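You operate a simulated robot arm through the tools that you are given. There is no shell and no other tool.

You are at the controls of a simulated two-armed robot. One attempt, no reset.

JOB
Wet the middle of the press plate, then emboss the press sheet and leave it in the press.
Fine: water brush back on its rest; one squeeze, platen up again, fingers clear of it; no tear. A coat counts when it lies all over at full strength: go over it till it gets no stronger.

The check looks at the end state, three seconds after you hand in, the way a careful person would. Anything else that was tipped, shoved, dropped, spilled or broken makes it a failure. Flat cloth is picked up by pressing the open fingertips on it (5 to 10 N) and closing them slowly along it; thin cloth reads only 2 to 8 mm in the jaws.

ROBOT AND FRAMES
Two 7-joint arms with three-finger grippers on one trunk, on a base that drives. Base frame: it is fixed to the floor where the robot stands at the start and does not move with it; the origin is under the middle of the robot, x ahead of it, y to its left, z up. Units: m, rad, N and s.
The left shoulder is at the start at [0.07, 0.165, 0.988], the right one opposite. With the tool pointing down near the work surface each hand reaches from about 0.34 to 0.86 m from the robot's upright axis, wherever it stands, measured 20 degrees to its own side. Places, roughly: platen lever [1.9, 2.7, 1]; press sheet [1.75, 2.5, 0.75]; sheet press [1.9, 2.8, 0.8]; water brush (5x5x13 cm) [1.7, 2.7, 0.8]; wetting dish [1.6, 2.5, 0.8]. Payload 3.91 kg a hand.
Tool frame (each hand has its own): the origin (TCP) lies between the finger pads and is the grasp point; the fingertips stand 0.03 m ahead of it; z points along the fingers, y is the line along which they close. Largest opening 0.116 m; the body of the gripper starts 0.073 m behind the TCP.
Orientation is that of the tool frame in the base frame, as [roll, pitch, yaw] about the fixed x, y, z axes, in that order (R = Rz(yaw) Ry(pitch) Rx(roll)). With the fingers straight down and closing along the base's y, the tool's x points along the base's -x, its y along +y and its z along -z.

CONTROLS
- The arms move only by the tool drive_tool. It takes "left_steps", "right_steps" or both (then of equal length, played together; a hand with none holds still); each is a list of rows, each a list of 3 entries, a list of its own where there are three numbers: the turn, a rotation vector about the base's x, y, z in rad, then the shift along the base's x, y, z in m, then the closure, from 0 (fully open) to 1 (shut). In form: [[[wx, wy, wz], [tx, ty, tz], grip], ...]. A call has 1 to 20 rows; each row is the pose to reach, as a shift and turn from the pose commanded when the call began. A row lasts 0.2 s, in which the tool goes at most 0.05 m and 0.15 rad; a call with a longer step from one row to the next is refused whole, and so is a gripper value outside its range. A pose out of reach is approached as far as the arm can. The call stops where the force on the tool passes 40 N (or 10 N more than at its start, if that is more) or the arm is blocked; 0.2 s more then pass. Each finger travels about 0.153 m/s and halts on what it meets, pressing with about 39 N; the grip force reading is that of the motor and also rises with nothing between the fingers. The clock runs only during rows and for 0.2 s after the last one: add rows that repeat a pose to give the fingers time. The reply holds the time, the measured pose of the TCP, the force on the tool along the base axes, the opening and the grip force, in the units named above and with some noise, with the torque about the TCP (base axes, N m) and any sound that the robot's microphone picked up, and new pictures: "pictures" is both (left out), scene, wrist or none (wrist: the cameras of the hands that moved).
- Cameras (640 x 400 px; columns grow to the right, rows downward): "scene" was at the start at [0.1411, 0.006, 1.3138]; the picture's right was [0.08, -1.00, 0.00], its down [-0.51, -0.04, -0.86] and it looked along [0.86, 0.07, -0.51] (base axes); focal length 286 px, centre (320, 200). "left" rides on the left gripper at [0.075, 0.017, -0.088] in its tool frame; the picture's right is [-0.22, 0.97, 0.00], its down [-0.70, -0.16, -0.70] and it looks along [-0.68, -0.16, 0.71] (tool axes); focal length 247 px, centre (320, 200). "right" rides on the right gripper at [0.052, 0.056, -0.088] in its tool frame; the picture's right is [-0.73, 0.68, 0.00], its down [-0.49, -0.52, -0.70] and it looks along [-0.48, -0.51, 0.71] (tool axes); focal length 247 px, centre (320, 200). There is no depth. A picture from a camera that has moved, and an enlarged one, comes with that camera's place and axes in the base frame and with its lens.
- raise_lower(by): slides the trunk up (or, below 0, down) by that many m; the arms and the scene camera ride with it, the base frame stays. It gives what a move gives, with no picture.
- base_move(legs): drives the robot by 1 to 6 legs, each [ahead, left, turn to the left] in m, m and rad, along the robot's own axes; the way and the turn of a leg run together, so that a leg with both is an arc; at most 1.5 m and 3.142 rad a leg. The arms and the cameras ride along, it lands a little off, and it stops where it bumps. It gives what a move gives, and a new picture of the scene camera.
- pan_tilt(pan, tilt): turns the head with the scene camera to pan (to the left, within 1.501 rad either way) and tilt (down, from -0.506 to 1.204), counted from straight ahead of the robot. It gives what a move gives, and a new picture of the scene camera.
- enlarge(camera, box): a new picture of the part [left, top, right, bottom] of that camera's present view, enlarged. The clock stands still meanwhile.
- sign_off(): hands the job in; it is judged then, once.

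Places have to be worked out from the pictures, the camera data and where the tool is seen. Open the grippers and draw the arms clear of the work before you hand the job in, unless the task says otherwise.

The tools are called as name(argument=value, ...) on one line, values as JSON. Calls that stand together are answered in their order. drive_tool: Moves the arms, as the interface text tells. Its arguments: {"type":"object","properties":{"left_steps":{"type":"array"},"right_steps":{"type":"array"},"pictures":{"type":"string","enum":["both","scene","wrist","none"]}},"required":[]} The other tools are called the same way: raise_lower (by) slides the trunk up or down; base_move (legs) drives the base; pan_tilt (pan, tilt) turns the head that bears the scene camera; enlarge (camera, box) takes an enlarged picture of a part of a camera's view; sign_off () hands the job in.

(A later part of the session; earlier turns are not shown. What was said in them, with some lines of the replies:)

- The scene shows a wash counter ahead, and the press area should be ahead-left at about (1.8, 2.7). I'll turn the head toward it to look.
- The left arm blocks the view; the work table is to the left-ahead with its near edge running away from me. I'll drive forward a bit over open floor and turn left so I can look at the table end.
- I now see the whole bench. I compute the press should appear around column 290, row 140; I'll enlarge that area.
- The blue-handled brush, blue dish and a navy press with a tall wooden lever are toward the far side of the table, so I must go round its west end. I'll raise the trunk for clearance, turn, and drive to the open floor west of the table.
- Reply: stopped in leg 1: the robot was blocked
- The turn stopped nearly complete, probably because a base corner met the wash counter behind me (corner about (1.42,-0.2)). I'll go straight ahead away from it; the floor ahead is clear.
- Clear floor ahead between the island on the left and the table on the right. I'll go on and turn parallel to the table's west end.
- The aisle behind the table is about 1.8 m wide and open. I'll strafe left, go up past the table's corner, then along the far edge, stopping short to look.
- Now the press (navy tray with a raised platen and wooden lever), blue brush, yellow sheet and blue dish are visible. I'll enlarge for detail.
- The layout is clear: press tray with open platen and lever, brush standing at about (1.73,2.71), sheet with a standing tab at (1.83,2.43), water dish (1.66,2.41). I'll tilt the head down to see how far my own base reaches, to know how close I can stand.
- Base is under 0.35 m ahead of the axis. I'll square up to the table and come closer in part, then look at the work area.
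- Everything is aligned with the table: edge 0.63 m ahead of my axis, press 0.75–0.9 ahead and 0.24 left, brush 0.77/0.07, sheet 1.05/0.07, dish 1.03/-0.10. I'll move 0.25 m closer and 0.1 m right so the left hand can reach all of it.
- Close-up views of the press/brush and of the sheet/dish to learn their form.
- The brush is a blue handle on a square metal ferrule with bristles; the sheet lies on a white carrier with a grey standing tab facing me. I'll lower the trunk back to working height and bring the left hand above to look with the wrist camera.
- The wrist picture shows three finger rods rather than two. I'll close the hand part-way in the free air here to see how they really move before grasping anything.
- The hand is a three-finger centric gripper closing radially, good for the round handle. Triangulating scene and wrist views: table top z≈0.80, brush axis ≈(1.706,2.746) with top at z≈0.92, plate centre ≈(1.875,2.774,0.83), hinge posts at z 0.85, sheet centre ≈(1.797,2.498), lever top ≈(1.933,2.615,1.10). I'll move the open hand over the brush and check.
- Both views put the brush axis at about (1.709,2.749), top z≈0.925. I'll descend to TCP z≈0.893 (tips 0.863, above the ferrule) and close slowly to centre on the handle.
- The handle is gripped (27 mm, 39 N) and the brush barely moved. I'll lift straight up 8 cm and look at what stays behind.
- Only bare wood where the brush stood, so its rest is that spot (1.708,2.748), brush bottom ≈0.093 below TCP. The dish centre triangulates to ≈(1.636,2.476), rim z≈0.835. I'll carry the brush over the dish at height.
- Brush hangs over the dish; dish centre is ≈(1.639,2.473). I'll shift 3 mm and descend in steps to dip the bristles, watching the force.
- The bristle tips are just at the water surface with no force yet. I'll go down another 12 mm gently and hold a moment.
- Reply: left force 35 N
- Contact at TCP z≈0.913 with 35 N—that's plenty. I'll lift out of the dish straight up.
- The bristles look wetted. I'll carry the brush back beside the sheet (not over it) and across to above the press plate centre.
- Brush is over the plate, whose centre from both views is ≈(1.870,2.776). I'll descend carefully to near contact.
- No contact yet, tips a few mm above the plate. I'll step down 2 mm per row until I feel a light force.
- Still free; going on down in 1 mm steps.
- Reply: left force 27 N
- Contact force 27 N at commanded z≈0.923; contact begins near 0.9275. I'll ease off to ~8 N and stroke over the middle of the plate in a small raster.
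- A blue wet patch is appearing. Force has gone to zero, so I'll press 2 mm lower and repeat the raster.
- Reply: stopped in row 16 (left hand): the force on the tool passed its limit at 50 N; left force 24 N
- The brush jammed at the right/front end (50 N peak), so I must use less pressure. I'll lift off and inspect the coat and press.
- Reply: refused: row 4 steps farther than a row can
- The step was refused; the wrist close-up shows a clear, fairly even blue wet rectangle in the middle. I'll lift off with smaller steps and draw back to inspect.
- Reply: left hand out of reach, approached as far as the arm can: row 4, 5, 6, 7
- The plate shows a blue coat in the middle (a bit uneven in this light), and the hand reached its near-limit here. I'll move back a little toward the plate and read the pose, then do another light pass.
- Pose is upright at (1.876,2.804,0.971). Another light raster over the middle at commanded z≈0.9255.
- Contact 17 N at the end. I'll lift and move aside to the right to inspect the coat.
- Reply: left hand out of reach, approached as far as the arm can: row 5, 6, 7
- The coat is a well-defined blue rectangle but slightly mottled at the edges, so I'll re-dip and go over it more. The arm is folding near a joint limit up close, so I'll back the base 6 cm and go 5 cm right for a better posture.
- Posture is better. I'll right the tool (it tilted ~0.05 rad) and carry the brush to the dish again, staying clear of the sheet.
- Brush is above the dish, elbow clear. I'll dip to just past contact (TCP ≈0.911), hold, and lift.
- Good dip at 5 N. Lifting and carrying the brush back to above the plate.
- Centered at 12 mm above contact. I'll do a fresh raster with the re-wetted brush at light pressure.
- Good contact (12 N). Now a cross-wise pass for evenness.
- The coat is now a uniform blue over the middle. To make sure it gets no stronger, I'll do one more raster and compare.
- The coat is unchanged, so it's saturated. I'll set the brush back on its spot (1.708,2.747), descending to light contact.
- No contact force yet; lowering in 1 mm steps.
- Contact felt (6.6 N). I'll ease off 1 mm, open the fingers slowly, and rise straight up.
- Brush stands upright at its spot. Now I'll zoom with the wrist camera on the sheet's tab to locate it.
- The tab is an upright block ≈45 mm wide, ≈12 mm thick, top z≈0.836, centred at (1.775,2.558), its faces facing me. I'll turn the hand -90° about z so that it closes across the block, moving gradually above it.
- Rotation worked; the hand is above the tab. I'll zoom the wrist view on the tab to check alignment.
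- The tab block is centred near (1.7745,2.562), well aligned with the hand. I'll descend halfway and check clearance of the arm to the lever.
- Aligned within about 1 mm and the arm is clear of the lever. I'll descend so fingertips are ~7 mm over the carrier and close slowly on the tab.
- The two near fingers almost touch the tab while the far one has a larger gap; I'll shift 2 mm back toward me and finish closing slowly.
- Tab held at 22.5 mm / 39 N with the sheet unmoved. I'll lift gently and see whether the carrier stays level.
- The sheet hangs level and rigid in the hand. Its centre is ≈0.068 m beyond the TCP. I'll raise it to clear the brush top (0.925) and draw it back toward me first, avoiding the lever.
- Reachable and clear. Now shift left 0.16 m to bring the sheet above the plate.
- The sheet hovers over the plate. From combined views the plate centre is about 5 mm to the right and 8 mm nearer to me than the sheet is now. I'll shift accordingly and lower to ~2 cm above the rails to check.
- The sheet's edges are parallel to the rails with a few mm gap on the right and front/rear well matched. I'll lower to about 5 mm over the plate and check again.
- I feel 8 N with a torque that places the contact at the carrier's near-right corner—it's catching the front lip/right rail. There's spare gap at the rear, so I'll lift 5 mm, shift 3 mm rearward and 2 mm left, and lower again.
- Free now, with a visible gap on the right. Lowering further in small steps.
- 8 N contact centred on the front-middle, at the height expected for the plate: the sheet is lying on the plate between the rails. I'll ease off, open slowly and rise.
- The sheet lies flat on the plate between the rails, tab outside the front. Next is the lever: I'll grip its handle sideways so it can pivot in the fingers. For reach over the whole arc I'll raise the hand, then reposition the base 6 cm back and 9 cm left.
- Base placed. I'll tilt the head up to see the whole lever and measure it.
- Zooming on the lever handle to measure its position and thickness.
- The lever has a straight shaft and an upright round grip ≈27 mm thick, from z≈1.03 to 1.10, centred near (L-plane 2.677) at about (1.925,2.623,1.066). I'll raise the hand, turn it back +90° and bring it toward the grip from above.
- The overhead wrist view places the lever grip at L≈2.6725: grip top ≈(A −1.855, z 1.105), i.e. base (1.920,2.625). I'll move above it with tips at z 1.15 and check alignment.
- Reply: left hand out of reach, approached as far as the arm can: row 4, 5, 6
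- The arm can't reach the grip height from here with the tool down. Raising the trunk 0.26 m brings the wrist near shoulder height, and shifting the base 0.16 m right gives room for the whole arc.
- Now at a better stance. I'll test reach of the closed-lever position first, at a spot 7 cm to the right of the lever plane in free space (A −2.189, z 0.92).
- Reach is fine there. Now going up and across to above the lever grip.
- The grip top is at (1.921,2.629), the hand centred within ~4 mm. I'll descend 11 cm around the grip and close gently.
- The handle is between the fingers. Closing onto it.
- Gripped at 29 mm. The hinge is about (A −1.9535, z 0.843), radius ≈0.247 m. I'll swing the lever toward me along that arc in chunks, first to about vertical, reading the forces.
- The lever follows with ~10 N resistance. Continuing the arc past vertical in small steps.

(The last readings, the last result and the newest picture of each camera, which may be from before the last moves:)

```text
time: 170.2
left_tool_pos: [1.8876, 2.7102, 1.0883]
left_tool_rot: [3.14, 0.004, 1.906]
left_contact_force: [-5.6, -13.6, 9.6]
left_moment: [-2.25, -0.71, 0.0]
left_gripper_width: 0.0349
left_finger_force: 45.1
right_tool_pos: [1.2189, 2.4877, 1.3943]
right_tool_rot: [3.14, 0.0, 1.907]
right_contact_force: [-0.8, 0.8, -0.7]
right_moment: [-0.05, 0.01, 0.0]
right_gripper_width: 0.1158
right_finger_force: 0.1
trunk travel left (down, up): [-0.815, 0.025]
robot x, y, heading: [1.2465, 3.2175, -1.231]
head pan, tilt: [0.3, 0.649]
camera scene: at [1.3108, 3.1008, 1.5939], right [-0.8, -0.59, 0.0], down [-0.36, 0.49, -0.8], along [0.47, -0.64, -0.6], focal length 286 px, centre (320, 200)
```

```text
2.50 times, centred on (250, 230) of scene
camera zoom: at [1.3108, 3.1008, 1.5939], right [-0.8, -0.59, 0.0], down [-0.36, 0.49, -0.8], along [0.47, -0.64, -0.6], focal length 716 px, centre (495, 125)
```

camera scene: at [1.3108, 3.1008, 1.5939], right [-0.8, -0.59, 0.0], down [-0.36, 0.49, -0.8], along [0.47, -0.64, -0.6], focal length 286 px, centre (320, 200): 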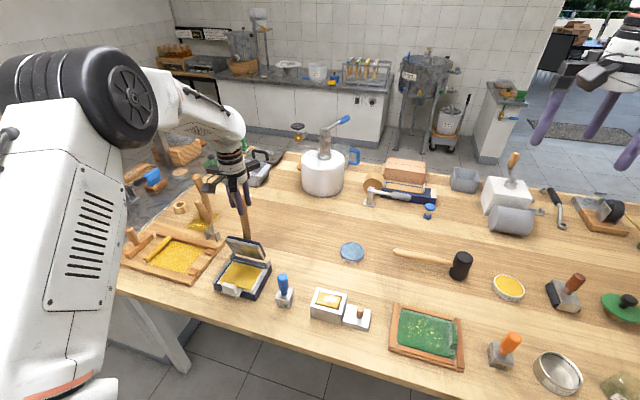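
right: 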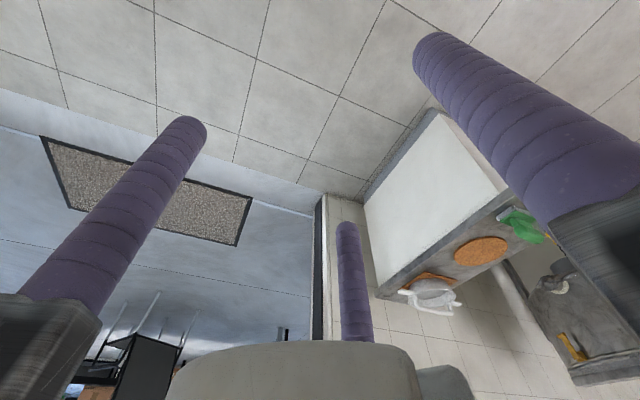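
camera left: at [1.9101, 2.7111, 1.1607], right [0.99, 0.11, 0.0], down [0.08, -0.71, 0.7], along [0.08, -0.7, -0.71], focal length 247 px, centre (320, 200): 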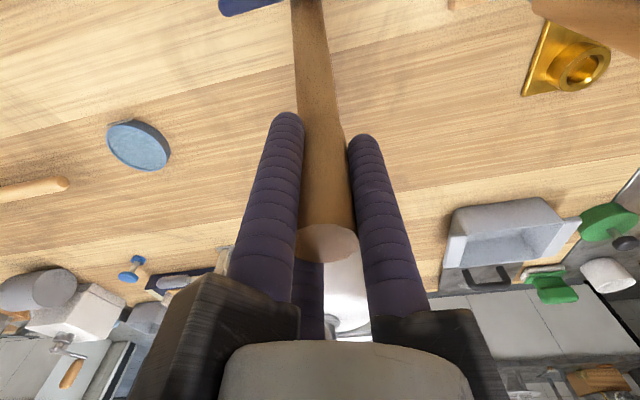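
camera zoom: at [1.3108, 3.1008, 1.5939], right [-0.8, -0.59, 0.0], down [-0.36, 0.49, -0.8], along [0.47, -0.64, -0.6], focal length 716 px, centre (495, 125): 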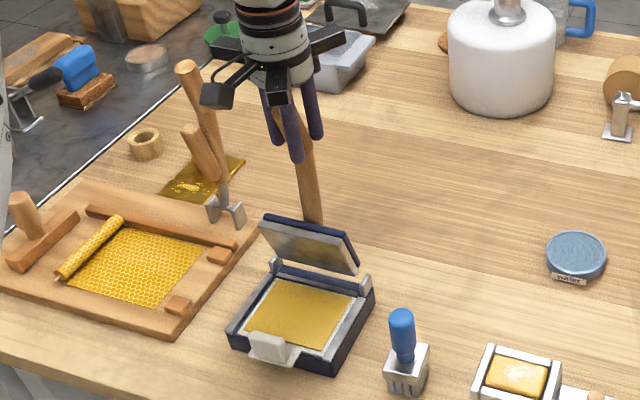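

The platen is tilting down as intended. Continuing the arc 20° further, with a slight shift right to relieve the side force.

drive_tool(left_steps=[[[0, 0, 0], [-0.0066, 0.0158, 0.0], 0.9], [[0, 0, 0], [-0.0131, 0.0316, -0.0012], 0.9], [[0, 0, 0], [-0.0186, 0.0477, -0.0036], 0.9], [[0, 0, 0], [-0.0241, 0.0636, -0.0071], 0.9], [[0, 0, 0], [-0.0295, 0.0791, -0.0119], 0.9]], pictures="none")

enlarge(camera="scene", box=[180, 150, 320, 310])

```text
time: 171.4
left_tool_pos: [1.8573, 2.7892, 1.0787]
left_tool_rot: [3.139, -0.003, 1.905]
left_contact_force: [-16.4, -10.3, 6.7]
left_moment: [-1.79, -0.49, -0.16]
left_gripper_width: 0.0407
left_finger_force: 44.8
right_tool_pos: [1.2176, 2.4869, 1.3929]
right_tool_rot: [3.141, 0.002, 1.906]
right_contact_force: [0.3, -0.2, 0.0]
right_moment: [0.05, -0.01, -0.02]
right_gripper_width: 0.1162
right_finger_force: 0.1
trunk travel left (down, up): [-0.815, 0.025]
robot x, y, heading: [1.2409, 3.2196, -1.23]
head pan, tilt: [0.3, 0.649]
```

```text
2.50 times, centred on (250, 230) of scene
camera zoom: at [1.3093, 3.1001, 1.5938], right [-0.8, -0.59, 0.0], down [-0.36, 0.49, -0.8], along [0.48, -0.64, -0.6], focal length 716 px, centre (495, 125)
```

zoom: 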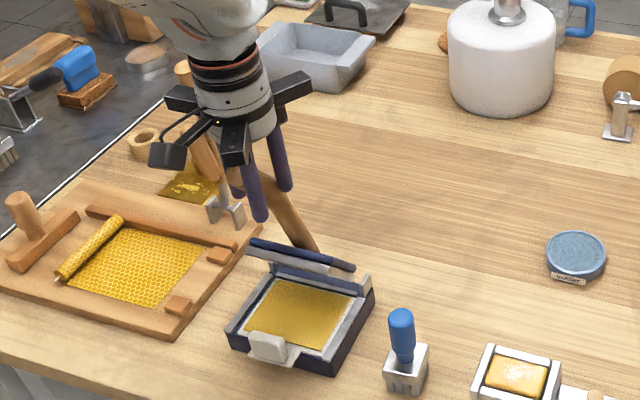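

Platen now ~60° open→ closing steadily; side force -19 N along the left axis, so I shift 4 mm right while continuing to ~48°.

drive_tool(left_steps=[[[0, 0, 0], [-0.0059, 0.0151, -0.0059], 0.9], [[0, 0, 0], [-0.0118, 0.0298, -0.0129], 0.9], [[0, 0, 0], [-0.0174, 0.0441, -0.0211], 0.9], [[0, 0, 0], [-0.0227, 0.0576, -0.0302], 0.9], [[0, 0, 0], [-0.028, 0.0706, -0.0404], 0.9], [[0, 0, 0], [-0.0329, 0.0829, -0.0515], 0.9]], pictures="none")

enlarge(camera="scene", box=[180, 150, 320, 310])

```text
time: 172.8
left_tool_pos: [1.8271, 2.8745, 1.0253]
left_tool_rot: [3.141, -0.002, 1.907]
left_contact_force: [-11.1, -4.1, 7.1]
left_moment: [-1.2, -0.35, -0.14]
left_gripper_width: 0.0423
left_finger_force: 44.6
right_tool_pos: [1.2197, 2.4874, 1.3932]
right_tool_rot: [3.14, 0.001, 1.908]
right_contact_force: [0.1, -0.1, -0.8]
right_moment: [0.0, 0.02, 0.0]
right_gripper_width: 0.1159
right_finger_force: 0.1
trunk travel left (down, up): [-0.815, 0.025]
robot x, y, heading: [1.2448, 3.2167, -1.23]
head pan, tilt: [0.3, 0.649]
```

```text
2.50 times, centred on (250, 230) of scene
camera zoom: at [1.3105, 3.1008, 1.5938], right [-0.8, -0.6, 0.0], down [-0.36, 0.49, -0.8], along [0.48, -0.64, -0.6], focal length 716 px, centre (495, 125)
```

zoom: 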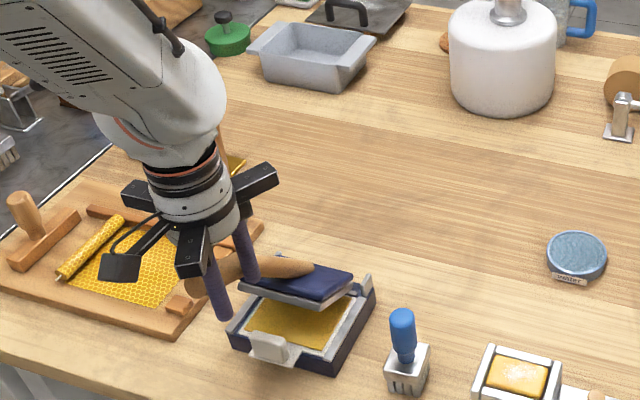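

Closing nicely with the platen ~33° above the sheet. Continuing to φ≈24°.

drive_tool(left_steps=[[[0, 0, 0], [-0.0044, 0.0116, -0.0119], 0.9], [[0, 0, 0], [-0.0084, 0.0224, -0.0247], 0.9], [[0, 0, 0], [-0.0122, 0.0323, -0.0383], 0.9], [[0, 0, 0], [-0.0157, 0.0412, -0.0526], 0.9], [[0, 0, 0], [-0.0188, 0.0492, -0.0675], 0.9], [[0, 0, 0], [-0.0216, 0.0563, -0.083], 0.9]], pictures="none")

enlarge(camera="scene", box=[180, 170, 320, 330])

```text
time: 174.2
left_tool_pos: [1.8084, 2.9307, 0.9423]
left_tool_rot: [3.141, 0.001, 1.908]
left_contact_force: [0.4, -4.5, 4.0]
left_moment: [-1.25, -0.5, -0.15]
left_gripper_width: 0.0421
left_finger_force: 44.9
right_tool_pos: [1.2215, 2.4866, 1.3936]
right_tool_rot: [-3.14, 0.002, 1.91]
right_contact_force: [0.5, 0.3, 0.3]
right_moment: [-0.03, 0.04, 0.04]
right_gripper_width: 0.1163
right_finger_force: 0.0
trunk travel left (down, up): [-0.815, 0.025]
robot x, y, heading: [1.2464, 3.2211, -1.23]
head pan, tilt: [0.3, 0.649]
```

```text
2.50 times, centred on (250, 250) of scene
camera zoom: at [1.3135, 3.1007, 1.5937], right [-0.8, -0.6, 0.0], down [-0.36, 0.49, -0.8], along [0.47, -0.64, -0.6], focal length 716 px, centre (495, 75)
```

zoom: 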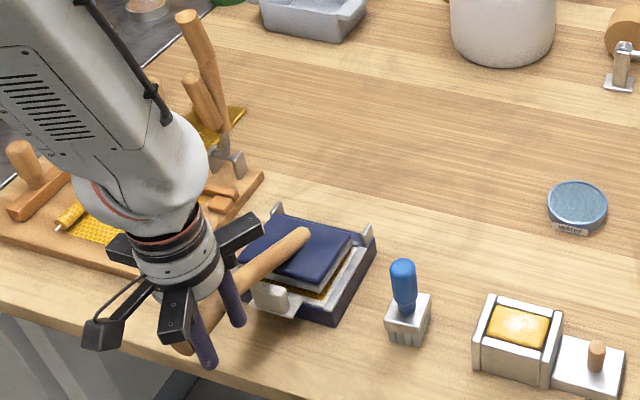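

Platen is about 9° from closed. Proceeding in 2° steps to feel the contact.

drive_tool(left_steps=[[[0, 0, 0], [-0.0011, 0.0032, -0.0079], 0.9], [[0, 0, 0], [-0.0021, 0.0061, -0.0159], 0.9], [[0, 0, 0], [-0.003, 0.0088, -0.0241], 0.9]], pictures="none")

enlarge(camera="scene", box=[220, 220, 320, 320])

```text
time: 175.0
left_tool_pos: [1.8044, 2.939, 0.9175]
left_tool_rot: [-3.138, -0.001, 1.907]
left_contact_force: [3.5, -5.9, 4.3]
left_moment: [-1.39, -0.61, -0.11]
left_gripper_width: 0.0419
left_finger_force: 45.0
right_tool_pos: [1.2218, 2.4869, 1.393]
right_tool_rot: [-3.141, 0.002, 1.91]
right_contact_force: [-0.1, -0.7, -1.1]
right_moment: [-0.02, -0.02, -0.01]
right_gripper_width: 0.1161
right_finger_force: 0.0
trunk travel left (down, up): [-0.815, 0.025]
robot x, y, heading: [1.2435, 3.2171, -1.238]
head pan, tilt: [0.3, 0.649]
```

```text
4.00 times, centred on (270, 270) of scene
camera zoom: at [1.314, 3.1007, 1.5937], right [-0.8, -0.6, 0.0], down [-0.36, 0.49, -0.8], along [0.47, -0.64, -0.61], focal length 1146 px, centre (520, -80)
```

zoom: 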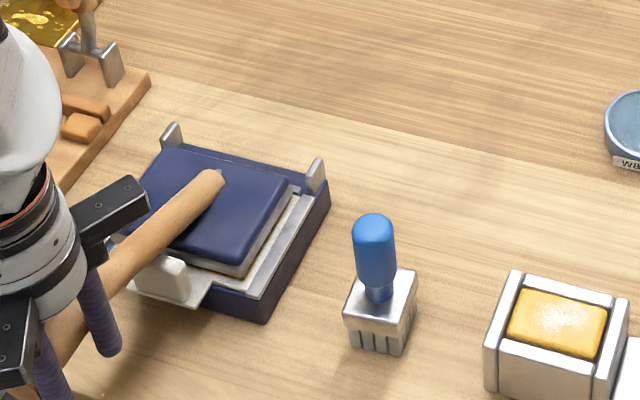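

Platen nearly on the sheet. Now the squeeze: I'll keep pressing down along the arc until firm resistance.

drive_tool(left_steps=[[[0, 0, 0], [-0.0004, 0.0012, -0.0041], 1.0], [[0, 0, 0], [-0.0008, 0.0024, -0.0082], 1.0], [[0, 0, 0], [-0.0012, 0.0034, -0.0123], 1.0], [[0, 0, 0], [-0.0015, 0.0044, -0.0165], 1.0]], pictures="none")

enlarge(camera="scene", box=[220, 220, 320, 320])

```text
time: 175.6
left_tool_pos: [1.8048, 2.9403, 0.9159]
left_tool_rot: [3.138, 0.007, 1.904]
left_contact_force: [-3.4, 2.1, 26.5]
left_moment: [1.43, 0.19, 0.28]
left_gripper_width: 0.0417
left_finger_force: 44.6
right_tool_pos: [1.2182, 2.4901, 1.3946]
right_tool_rot: [3.14, 0.004, 1.909]
right_contact_force: [0.6, -0.1, 0.0]
right_moment: [-0.02, 0.01, -0.04]
right_gripper_width: 0.1159
right_finger_force: 0.1
trunk travel left (down, up): [-0.815, 0.025]
robot x, y, heading: [1.2453, 3.2199, -1.234]
head pan, tilt: [0.3, 0.649]
stopped in row 3 (left hand): the force on the tool passed its limit at 45 N (the readings are from after the stop); the commanded pose is now the measured one
```

```text
4.00 times, centred on (270, 270) of scene
camera zoom: at [1.3101, 3.1033, 1.5943], right [-0.8, -0.6, 0.0], down [-0.36, 0.48, -0.8], along [0.48, -0.64, -0.6], focal length 1146 px, centre (520, -80)
```

zoom: 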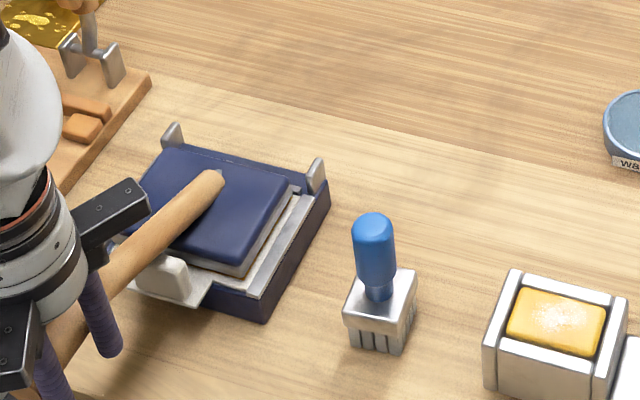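

Contact with 45 N peak on the handle (about four times that on the platen). I'll press again from here without lifting, to be sure it's a full squeeze, and look closely.

drive_tool(left_steps=[[[0, 0, 0], [-0.0002, 0.0006, -0.002], 1.0], [[0, 0, 0], [-0.0004, 0.0012, -0.004], 1.0], [[0, 0, 0], [-0.0006, 0.0018, -0.006], 1.0], [[0, 0, 0], [-0.0008, 0.0024, -0.008], 1.0], [[0, 0, 0], [-0.0008, 0.0024, -0.008], 1.0]], pictures="none")

enlarge(camera="scene", box=[230, 240, 310, 310])

```text
time: 176.1
left_tool_pos: [1.8054, 2.9402, 0.9151]
left_tool_rot: [3.136, 0.012, 1.903]
left_contact_force: [-8.0, 6.5, 32.3]
left_moment: [0.91, 0.14, 0.37]
left_gripper_width: 0.042
left_finger_force: 44.7
right_tool_pos: [1.2185, 2.4914, 1.3955]
right_tool_rot: [3.14, 0.006, 1.908]
right_contact_force: [-0.6, -0.9, 0.2]
right_moment: [-0.04, 0.01, -0.02]
right_gripper_width: 0.1162
right_finger_force: 0.1
trunk travel left (down, up): [-0.815, 0.025]
robot x, y, heading: [1.2476, 3.219, -1.232]
head pan, tilt: [0.3, 0.649]
stopped in row 2 (left hand): the force on the tool passed its limit at 42 N (the readings are from after the stop); the commanded pose is now the measured one
```

```text
5.71 times, centred on (270, 275) of scene
camera zoom: at [1.309, 3.1043, 1.5943], right [-0.8, -0.6, 0.0], down [-0.36, 0.48, -0.8], along [0.48, -0.64, -0.6], focal length 1637 px, centre (606, -229)
```

zoom: 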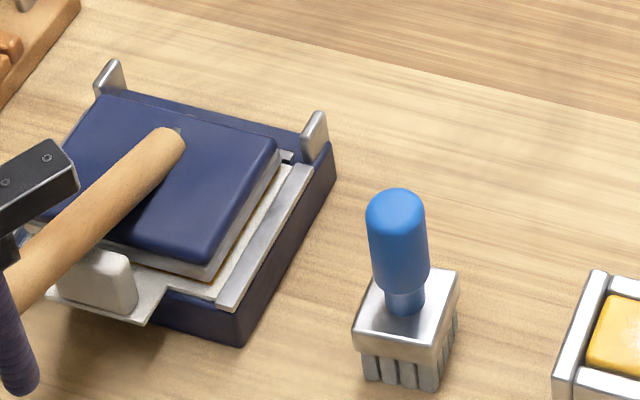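

The platen lies flat on the sheet inside the rails; lever rotated ~95°, 45 N peak. Now I reverse the arc to raise the platen, first a small chunk to check that the grip holds.

drive_tool(left_steps=[[[0, 0, 0], [0.0009, -0.0026, 0.008], 1.0], [[0, 0, 0], [0.0018, -0.0053, 0.0162], 1.0], [[0, 0, 0], [0.004, -0.0116, 0.032], 1.0], [[0, 0, 0], [0.0066, -0.019, 0.0473], 1.0], [[0, 0, 0], [0.0094, -0.0273, 0.0621], 1.0], [[0, 0, 0], [0.0127, -0.0367, 0.0761], 1.0]], pictures="none")

enlarge(camera="scene", box=[200, 190, 320, 310])

```text
time: 177.4
left_tool_pos: [1.8169, 2.9031, 0.9907]
left_tool_rot: [3.137, 0.011, 1.906]
left_contact_force: [-19.0, 4.4, -1.6]
left_moment: [1.38, 0.52, 0.06]
left_gripper_width: 0.0419
left_finger_force: 45.0
right_tool_pos: [1.2174, 2.4885, 1.3935]
right_tool_rot: [3.141, 0.005, 1.911]
right_contact_force: [0.0, -0.4, -0.6]
right_moment: [0.03, -0.03, 0.02]
right_gripper_width: 0.116
right_finger_force: 0.1
trunk travel left (down, up): [-0.815, 0.025]
robot x, y, heading: [1.2439, 3.2229, -1.237]
head pan, tilt: [0.3, 0.649]
```

```text
3.33 times, centred on (260, 250) of scene
camera zoom: at [1.3106, 3.102, 1.594], right [-0.8, -0.6, 0.0], down [-0.36, 0.49, -0.8], along [0.48, -0.64, -0.6], focal length 955 px, centre (520, 33)
```

zoom: 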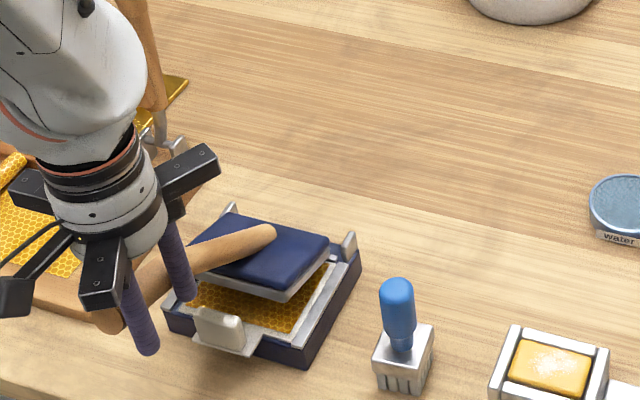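

The sheet now shows an embossed honeycomb pattern — the squeeze worked. I'll continue raising the platen along the arc, easing the side force.

drive_tool(left_steps=[[[0, 0, 0], [0.0023, -0.0106, 0.0134], 1.0], [[0, 0, 0], [0.005, -0.0221, 0.0259], 1.0], [[0, 0, 0], [0.009, -0.0339, 0.0376], 1.0], [[0, 0, 0], [0.0134, -0.0465, 0.0484], 1.0], [[0, 0, 0], [0.018, -0.0599, 0.0583], 1.0], [[0, 0, 0], [0.0228, -0.0738, 0.0671], 1.0], [[0, 0, 0], [0.0278, -0.0882, 0.0749], 1.0], [[0, 0, 0], [0.033, -0.1031, 0.0816], 1.0]], pictures="none")

enlarge(camera="scene", box=[200, 170, 320, 310])

```text
time: 179.2
left_tool_pos: [1.8536, 2.7988, 1.0724]
left_tool_rot: [3.137, 0.01, 1.906]
left_contact_force: [-0.4, 9.0, 1.5]
left_moment: [1.86, -1.06, 1.26]
left_gripper_width: 0.0411
left_finger_force: 45.2
right_tool_pos: [1.222, 2.4895, 1.3945]
right_tool_rot: [3.14, 0.003, 1.91]
right_contact_force: [0.1, 0.1, 0.8]
right_moment: [0.0, -0.02, 0.0]
right_gripper_width: 0.116
right_finger_force: 0.1
trunk travel left (down, up): [-0.815, 0.025]
robot x, y, heading: [1.2453, 3.2167, -1.232]
head pan, tilt: [0.3, 0.649]
```

```text
2.86 times, centred on (260, 240) of scene
camera zoom: at [1.3133, 3.103, 1.594], right [-0.8, -0.6, 0.0], down [-0.36, 0.48, -0.8], along [0.47, -0.64, -0.6], focal length 818 px, centre (491, 86)
```

zoom: 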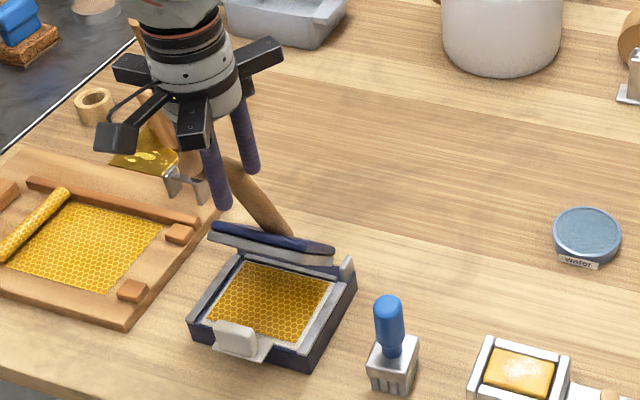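

Platen ~60° up, sheet stays in place. Continuing past vertical.

drive_tool(left_steps=[[[0, 0, 0], [0.0065, -0.0171, 0.006], 1.0], [[0, 0, 0], [0.0123, -0.0327, 0.0101], 1.0], [[0, 0, 0], [0.0183, -0.0484, 0.0131], 1.0], [[0, 0, 0], [0.0244, -0.0642, 0.0149], 1.0], [[0, 0, 0], [0.0304, -0.0803, 0.0155], 1.0], [[0, 0, 0], [0.0364, -0.0963, 0.0149], 1.0], [[0, 0, 0], [0.0425, -0.1122, 0.0131], 1.0]], pictures="none")

enlarge(camera="scene", box=[200, 130, 320, 300])

```text
time: 180.8
left_tool_pos: [1.8944, 2.6842, 1.0855]
left_tool_rot: [3.135, 0.014, 1.904]
left_contact_force: [5.0, 2.4, 18.0]
left_moment: [1.47, -2.75, 0.46]
left_gripper_width: 0.0381
left_finger_force: 44.8
right_tool_pos: [1.2204, 2.4891, 1.3944]
right_tool_rot: [3.141, 0.004, 1.91]
right_contact_force: [-0.5, -0.4, -0.2]
right_moment: [0.0, 0.0, 0.0]
right_gripper_width: 0.116
right_finger_force: 0.1
trunk travel left (down, up): [-0.815, 0.025]
robot x, y, heading: [1.2463, 3.2221, -1.235]
head pan, tilt: [0.3, 0.649]
```

```text
2.35 times, centred on (260, 215) of scene
camera zoom: at [1.3121, 3.1024, 1.594], right [-0.8, -0.6, 0.0], down [-0.36, 0.49, -0.8], along [0.47, -0.64, -0.6], focal length 674 px, centre (461, 165)
```

zoom: 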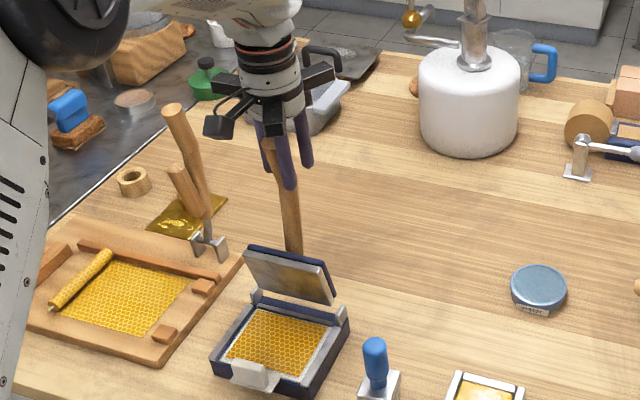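

Near vertical, platen ~85° up. Finishing the swing to the open stop (φ≈111°).

drive_tool(left_steps=[[[0, 0, 0], [0.0028, -0.0072, 0.0005], 1.0], [[0, 0, 0], [0.0055, -0.0142, -0.0012], 1.0], [[0, 0, 0], [0.0114, -0.0297, -0.0054], 1.0], [[0, 0, 0], [0.0171, -0.0449, -0.0107], 1.0], [[0, 0, 0], [0.0183, -0.0485, -0.012], 1.0]], pictures="none")

enlarge(camera="scene", box=[200, 130, 320, 300])

```text
time: 182.1
left_tool_pos: [1.9161, 2.6435, 1.0713]
left_tool_rot: [3.139, 0.006, 1.909]
left_contact_force: [14.9, 12.4, 14.9]
left_moment: [2.04, 2.08, -0.13]
left_gripper_width: 0.0283
left_finger_force: 45.6
right_tool_pos: [1.2249, 2.4918, 1.3963]
right_tool_rot: [-3.14, 0.005, 1.91]
right_contact_force: [-0.2, -0.2, -0.4]
right_moment: [-0.01, 0.0, 0.03]
right_gripper_width: 0.1159
right_finger_force: 0.1
trunk travel left (down, up): [-0.815, 0.025]
robot x, y, heading: [1.2456, 3.2223, -1.233]
head pan, tilt: [0.3, 0.649]
```

```text
2.35 times, centred on (260, 215) of scene
camera zoom: at [1.3151, 3.106, 1.594], right [-0.8, -0.6, 0.0], down [-0.36, 0.48, -0.8], along [0.47, -0.64, -0.6], focal length 674 px, centre (461, 165)
```

zoom: 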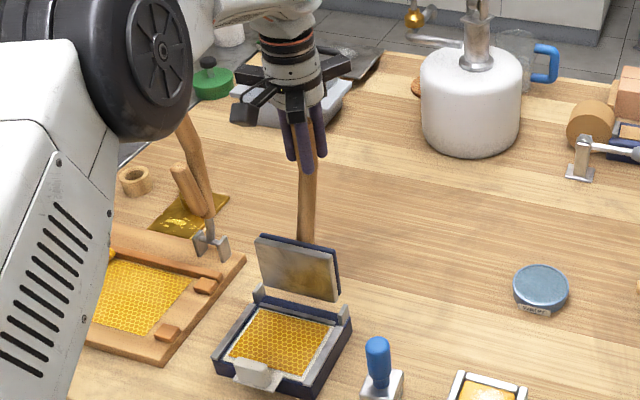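

The lever is back at the open side (grip 28 mm, φ≈110°). I'll ease it the last few millimetres to its stop, then open the fingers slowly.

drive_tool(left_steps=[[[0, 0, 0], [0.0033, -0.002, 0], 1.0], [[0, 0, 0], [0.0043, -0.005, -0.001], 1.0], [[0, 0, 0], [0.0043, -0.005, -0.001], 0.8], [[0, 0, 0], [0.0043, -0.005, -0.001], 0.74], [[0, 0, 0], [0.0043, -0.005, -0.001], 0.65], [[0, 0, 0], [0.0043, -0.005, -0.001], 0.5], [[0, 0, 0], [0.0043, -0.005, -0.001], 0.3], [[0, 0, 0], [0.0043, -0.005, -0.001], 0.3]], pictures="wrist")

enlarge(camera="scene", box=[200, 130, 320, 300])

```text
time: 183.8
left_tool_pos: [1.9174, 2.6338, 1.0702]
left_tool_rot: [3.138, 0.007, 1.907]
left_contact_force: [0.0, -0.2, -0.4]
left_moment: [0.0, -0.03, 0.01]
left_gripper_width: 0.0811
left_finger_force: 0.0
right_tool_pos: [1.2225, 2.4881, 1.3965]
right_tool_rot: [-3.141, 0.003, 1.908]
right_contact_force: [-0.4, -0.4, -0.2]
right_moment: [0.02, -0.03, 0.0]
right_gripper_width: 0.1161
right_finger_force: 0.0
trunk travel left (down, up): [-0.815, 0.025]
robot x, y, heading: [1.2438, 3.2241, -1.238]
head pan, tilt: [0.3, 0.649]
camera left: at [1.9082, 2.7113, 1.1582], right [0.99, 0.11, 0.01], down [0.07, -0.71, 0.71], along [0.08, -0.7, -0.71], focal length 247 px, centre (320, 200)
```

left: 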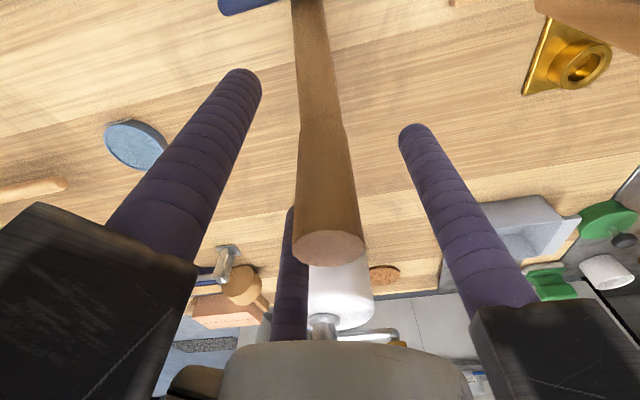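

```text
2.35 times, centred on (260, 215) of scene
camera zoom: at [1.3135, 3.1015, 1.5938], right [-0.8, -0.6, 0.0], down [-0.36, 0.49, -0.8], along [0.47, -0.64, -0.6], focal length 674 px, centre (461, 165)
```

zoom: 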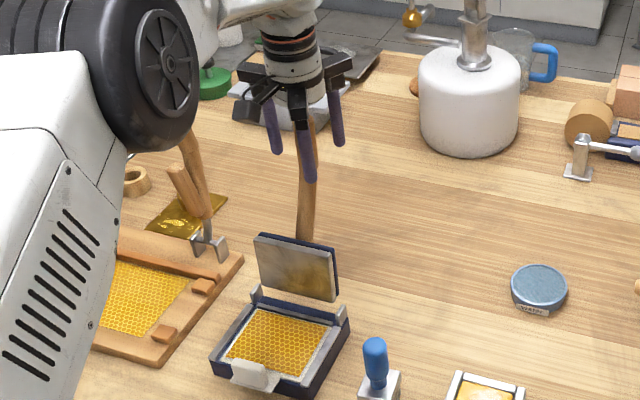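

Lever rests open and fingers are clear. Rising straight up off the handle.

drive_tool(left_steps=[[[0, 0, 0], [0, 0, 0.0], 0.2], [[0, 0, 0], [0, 0, 0.03], 0.2], [[0, 0, 0], [0, 0, 0.06], 0.2], [[0, 0, 0], [0, 0, 0.09], 0.2], [[0, 0, 0], [0, 0, 0.12], 0.2], [[0, 0, 0], [0, 0, 0.15], 0.2], [[0, 0, 0], [0, 0, 0.15], 0.2]], pictures="both")

enlarge(camera="scene", box=[200, 160, 320, 310])

```text
time: 185.4
left_tool_pos: [1.9172, 2.6325, 1.218]
left_tool_rot: [3.138, 0.008, 1.904]
left_contact_force: [1.0, -0.5, -0.4]
left_moment: [-0.02, -0.02, 0.01]
left_gripper_width: 0.0928
left_finger_force: 0.0
right_tool_pos: [1.2225, 2.4873, 1.3935]
right_tool_rot: [3.141, 0.0, 1.91]
right_contact_force: [0.1, -0.3, 0.4]
right_moment: [0.03, 0.0, 0.02]
right_gripper_width: 0.1159
right_finger_force: 0.0
trunk travel left (down, up): [-0.815, 0.025]
robot x, y, heading: [1.2442, 3.2204, -1.236]
head pan, tilt: [0.3, 0.649]
camera scene: at [1.3141, 3.101, 1.5937], right [-0.8, -0.6, 0.0], down [-0.36, 0.49, -0.8], along [0.47, -0.64, -0.61], focal length 286 px, centre (320, 200)
camera left: at [1.9087, 2.7112, 1.3067], right [0.99, 0.11, 0.01], down [0.07, -0.71, 0.7], along [0.08, -0.7, -0.71], focal length 247 px, centre (320, 200)
```

scene: 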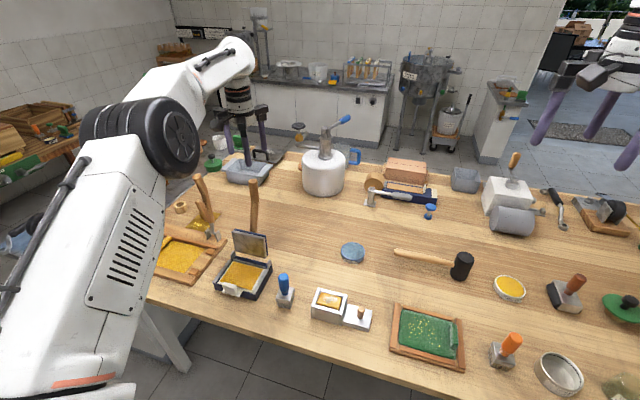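
left: 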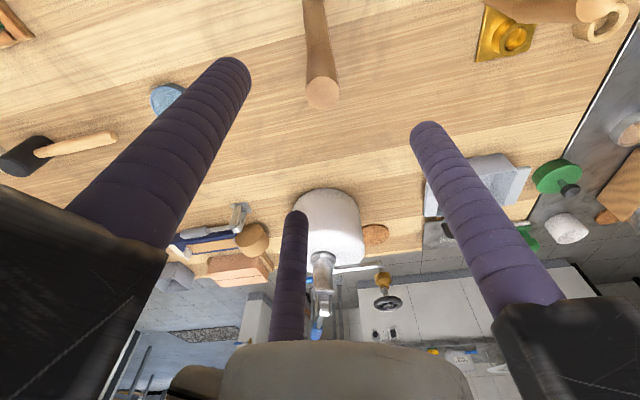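

```text
2.67 times, centred on (260, 235) of scene
camera zoom: at [1.3141, 3.101, 1.5937], right [-0.8, -0.6, 0.0], down [-0.36, 0.49, -0.8], along [0.47, -0.64, -0.61], focal length 764 px, centre (480, 107)
```

zoom: 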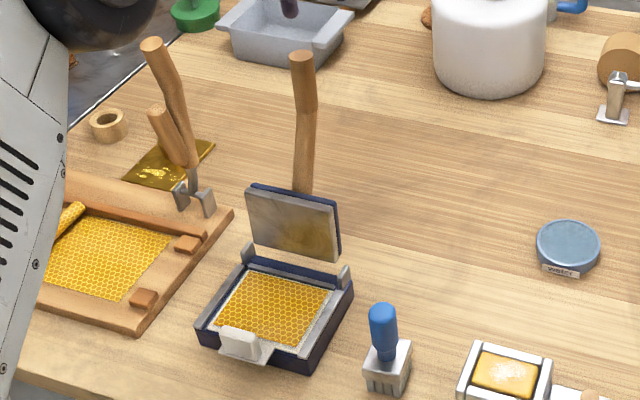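

The platen is up, the embossed sheet lies in the press and the brush stands on its spot. I'll raise the left hand, open it fully, and back the base away so both arms are clear of the work.

drive_tool(left_steps=[[[0, 0, 0], [0, 0, 0.03], 0.1], [[0, 0, 0], [0, 0, 0.06], 0.0], [[0, 0, 0], [0, 0, 0.06], 0.0]], pictures="none")

base_move(legs=[[-0.4, 0, 0]])

pan_tilt(pan=0.35, tilt=0.6)

enlarge(camera="scene", box=[200, 130, 400, 270])

```text
time: 186.2
left_tool_pos: [1.917, 2.6368, 1.2766]
left_tool_rot: [3.136, 0.01, 1.907]
left_contact_force: [0.2, 0.6, -0.7]
left_moment: [-0.01, 0.0, -0.01]
left_gripper_width: 0.1161
left_finger_force: 0.0
left hand out of reach, approached as far as the arm can: row 2, 3
right_tool_pos: [1.2227, 2.4871, 1.3948]
right_tool_rot: [3.141, 0.002, 1.909]
right_contact_force: [-0.8, 0.2, -0.4]
right_moment: [-0.02, -0.01, 0.02]
right_gripper_width: 0.1158
right_finger_force: 0.1
trunk travel left (down, up): [-0.815, 0.025]
robot x, y, heading: [1.2466, 3.2224, -1.234]
head pan, tilt: [0.3, 0.649]
```

```text
time: 188.7
left_tool_pos: [1.7889, 3.0097, 1.2755]
left_tool_rot: [3.137, 0.007, 1.911]
left_contact_force: [0.2, 0.5, -0.3]
left_moment: [0.0, -0.02, -0.02]
left_gripper_width: 0.1162
left_finger_force: 0.1
right_tool_pos: [1.0934, 2.8584, 1.3936]
right_tool_rot: [3.141, 0.0, 1.912]
right_contact_force: [-0.9, -0.8, 0.1]
right_moment: [0.03, 0.03, 0.0]
right_gripper_width: 0.1159
right_finger_force: 0.1
trunk travel left (down, up): [-0.815, 0.025]
robot x, y, heading: [1.115, 3.5887, -1.229]
head pan, tilt: [0.3, 0.649]
camera scene: at [1.1833, 3.4725, 1.5935], right [-0.8, -0.6, 0.0], down [-0.36, 0.49, -0.8], along [0.48, -0.64, -0.61], focal length 286 px, centre (320, 200)
```

scene: 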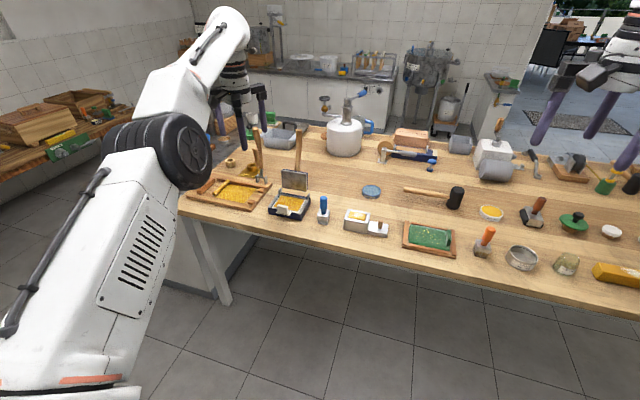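

```text
time: 189.3
left_tool_pos: [1.7882, 3.0121, 1.2763]
left_tool_rot: [3.139, 0.006, 1.909]
left_contact_force: [-0.1, 1.0, -0.2]
left_moment: [0.0, 0.02, -0.02]
left_gripper_width: 0.1159
left_finger_force: 0.1
right_tool_pos: [1.0927, 2.8588, 1.3942]
right_tool_rot: [3.141, 0.002, 1.912]
right_contact_force: [0.6, -0.1, -0.1]
right_moment: [-0.01, -0.03, 0.03]
right_gripper_width: 0.1159
right_finger_force: 0.1
trunk travel left (down, up): [-0.815, 0.025]
robot x, y, heading: [1.1111, 3.5917, -1.229]
head pan, tilt: [0.351, 0.6]
camera scene: at [1.1873, 3.4753, 1.5979], right [-0.77, -0.64, 0.0], down [-0.36, 0.44, -0.82], along [0.53, -0.64, -0.57], focal length 286 px, centre (320, 200)
```

scene: 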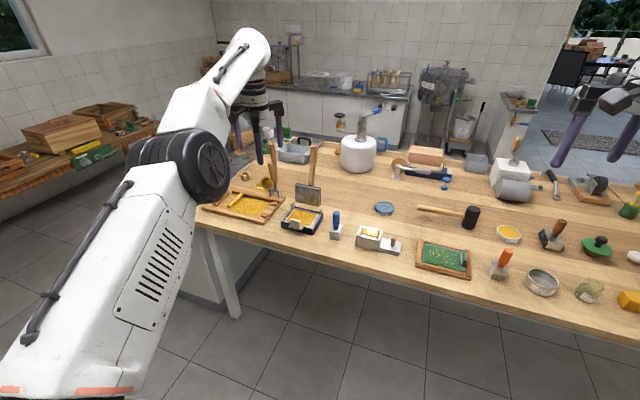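

```text
2.86 times, centred on (300, 200) of scene
camera zoom: at [1.1873, 3.4753, 1.5979], right [-0.77, -0.64, 0.0], down [-0.36, 0.44, -0.82], along [0.53, -0.64, -0.57], focal length 818 px, centre (377, 200)
```

zoom: 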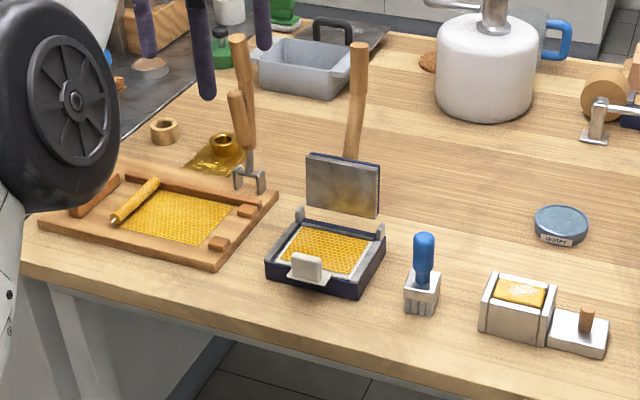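

Final check: the platen is open, the sheet is embossed and lying untorn in the press, and the brush is upright on its rest. The dish and neighbouring tools are undisturbed, and both open hands are clear. Handing in.

sign_off()

```text
The job is handed in.
```

The job is done and handed in; I don't have the check's verdict yet.

- **Wetting:** I dipped the brush twice and went over the middle of the plate until another pass made it no darker. The wet patch covers the middle, with a dry margin of about 1 cm to the plate's edges.
- **Brush:** it stands upright on the bare spot on the table where it first stood. I saw no separate rest there.
- **Embossing:** the sheet lies between the rails with its tab out at the front and shows a honeycomb pattern. I pressed the lever down once, pushing twice without lifting in between (45 N peak at the handle).
- **Press:** the platen is up, the lever is back at its open position, and the fingers are clear. I saw no tear in the pictures.

**Two bumps along the way:**
- **Base stop:** early on, the base was blocked while turning beside the wash counter, probably by its corner. I did not look closely at the counter afterwards.
- **Brush jam:** the brush jammed once against the plate at 50 N. I eased off, and the later passes were lighter.

The last picture shows the dish and the tools around the press where they were. Both hands are open; the base is backed 0.4 m away, and the left hand is high above the table edge.
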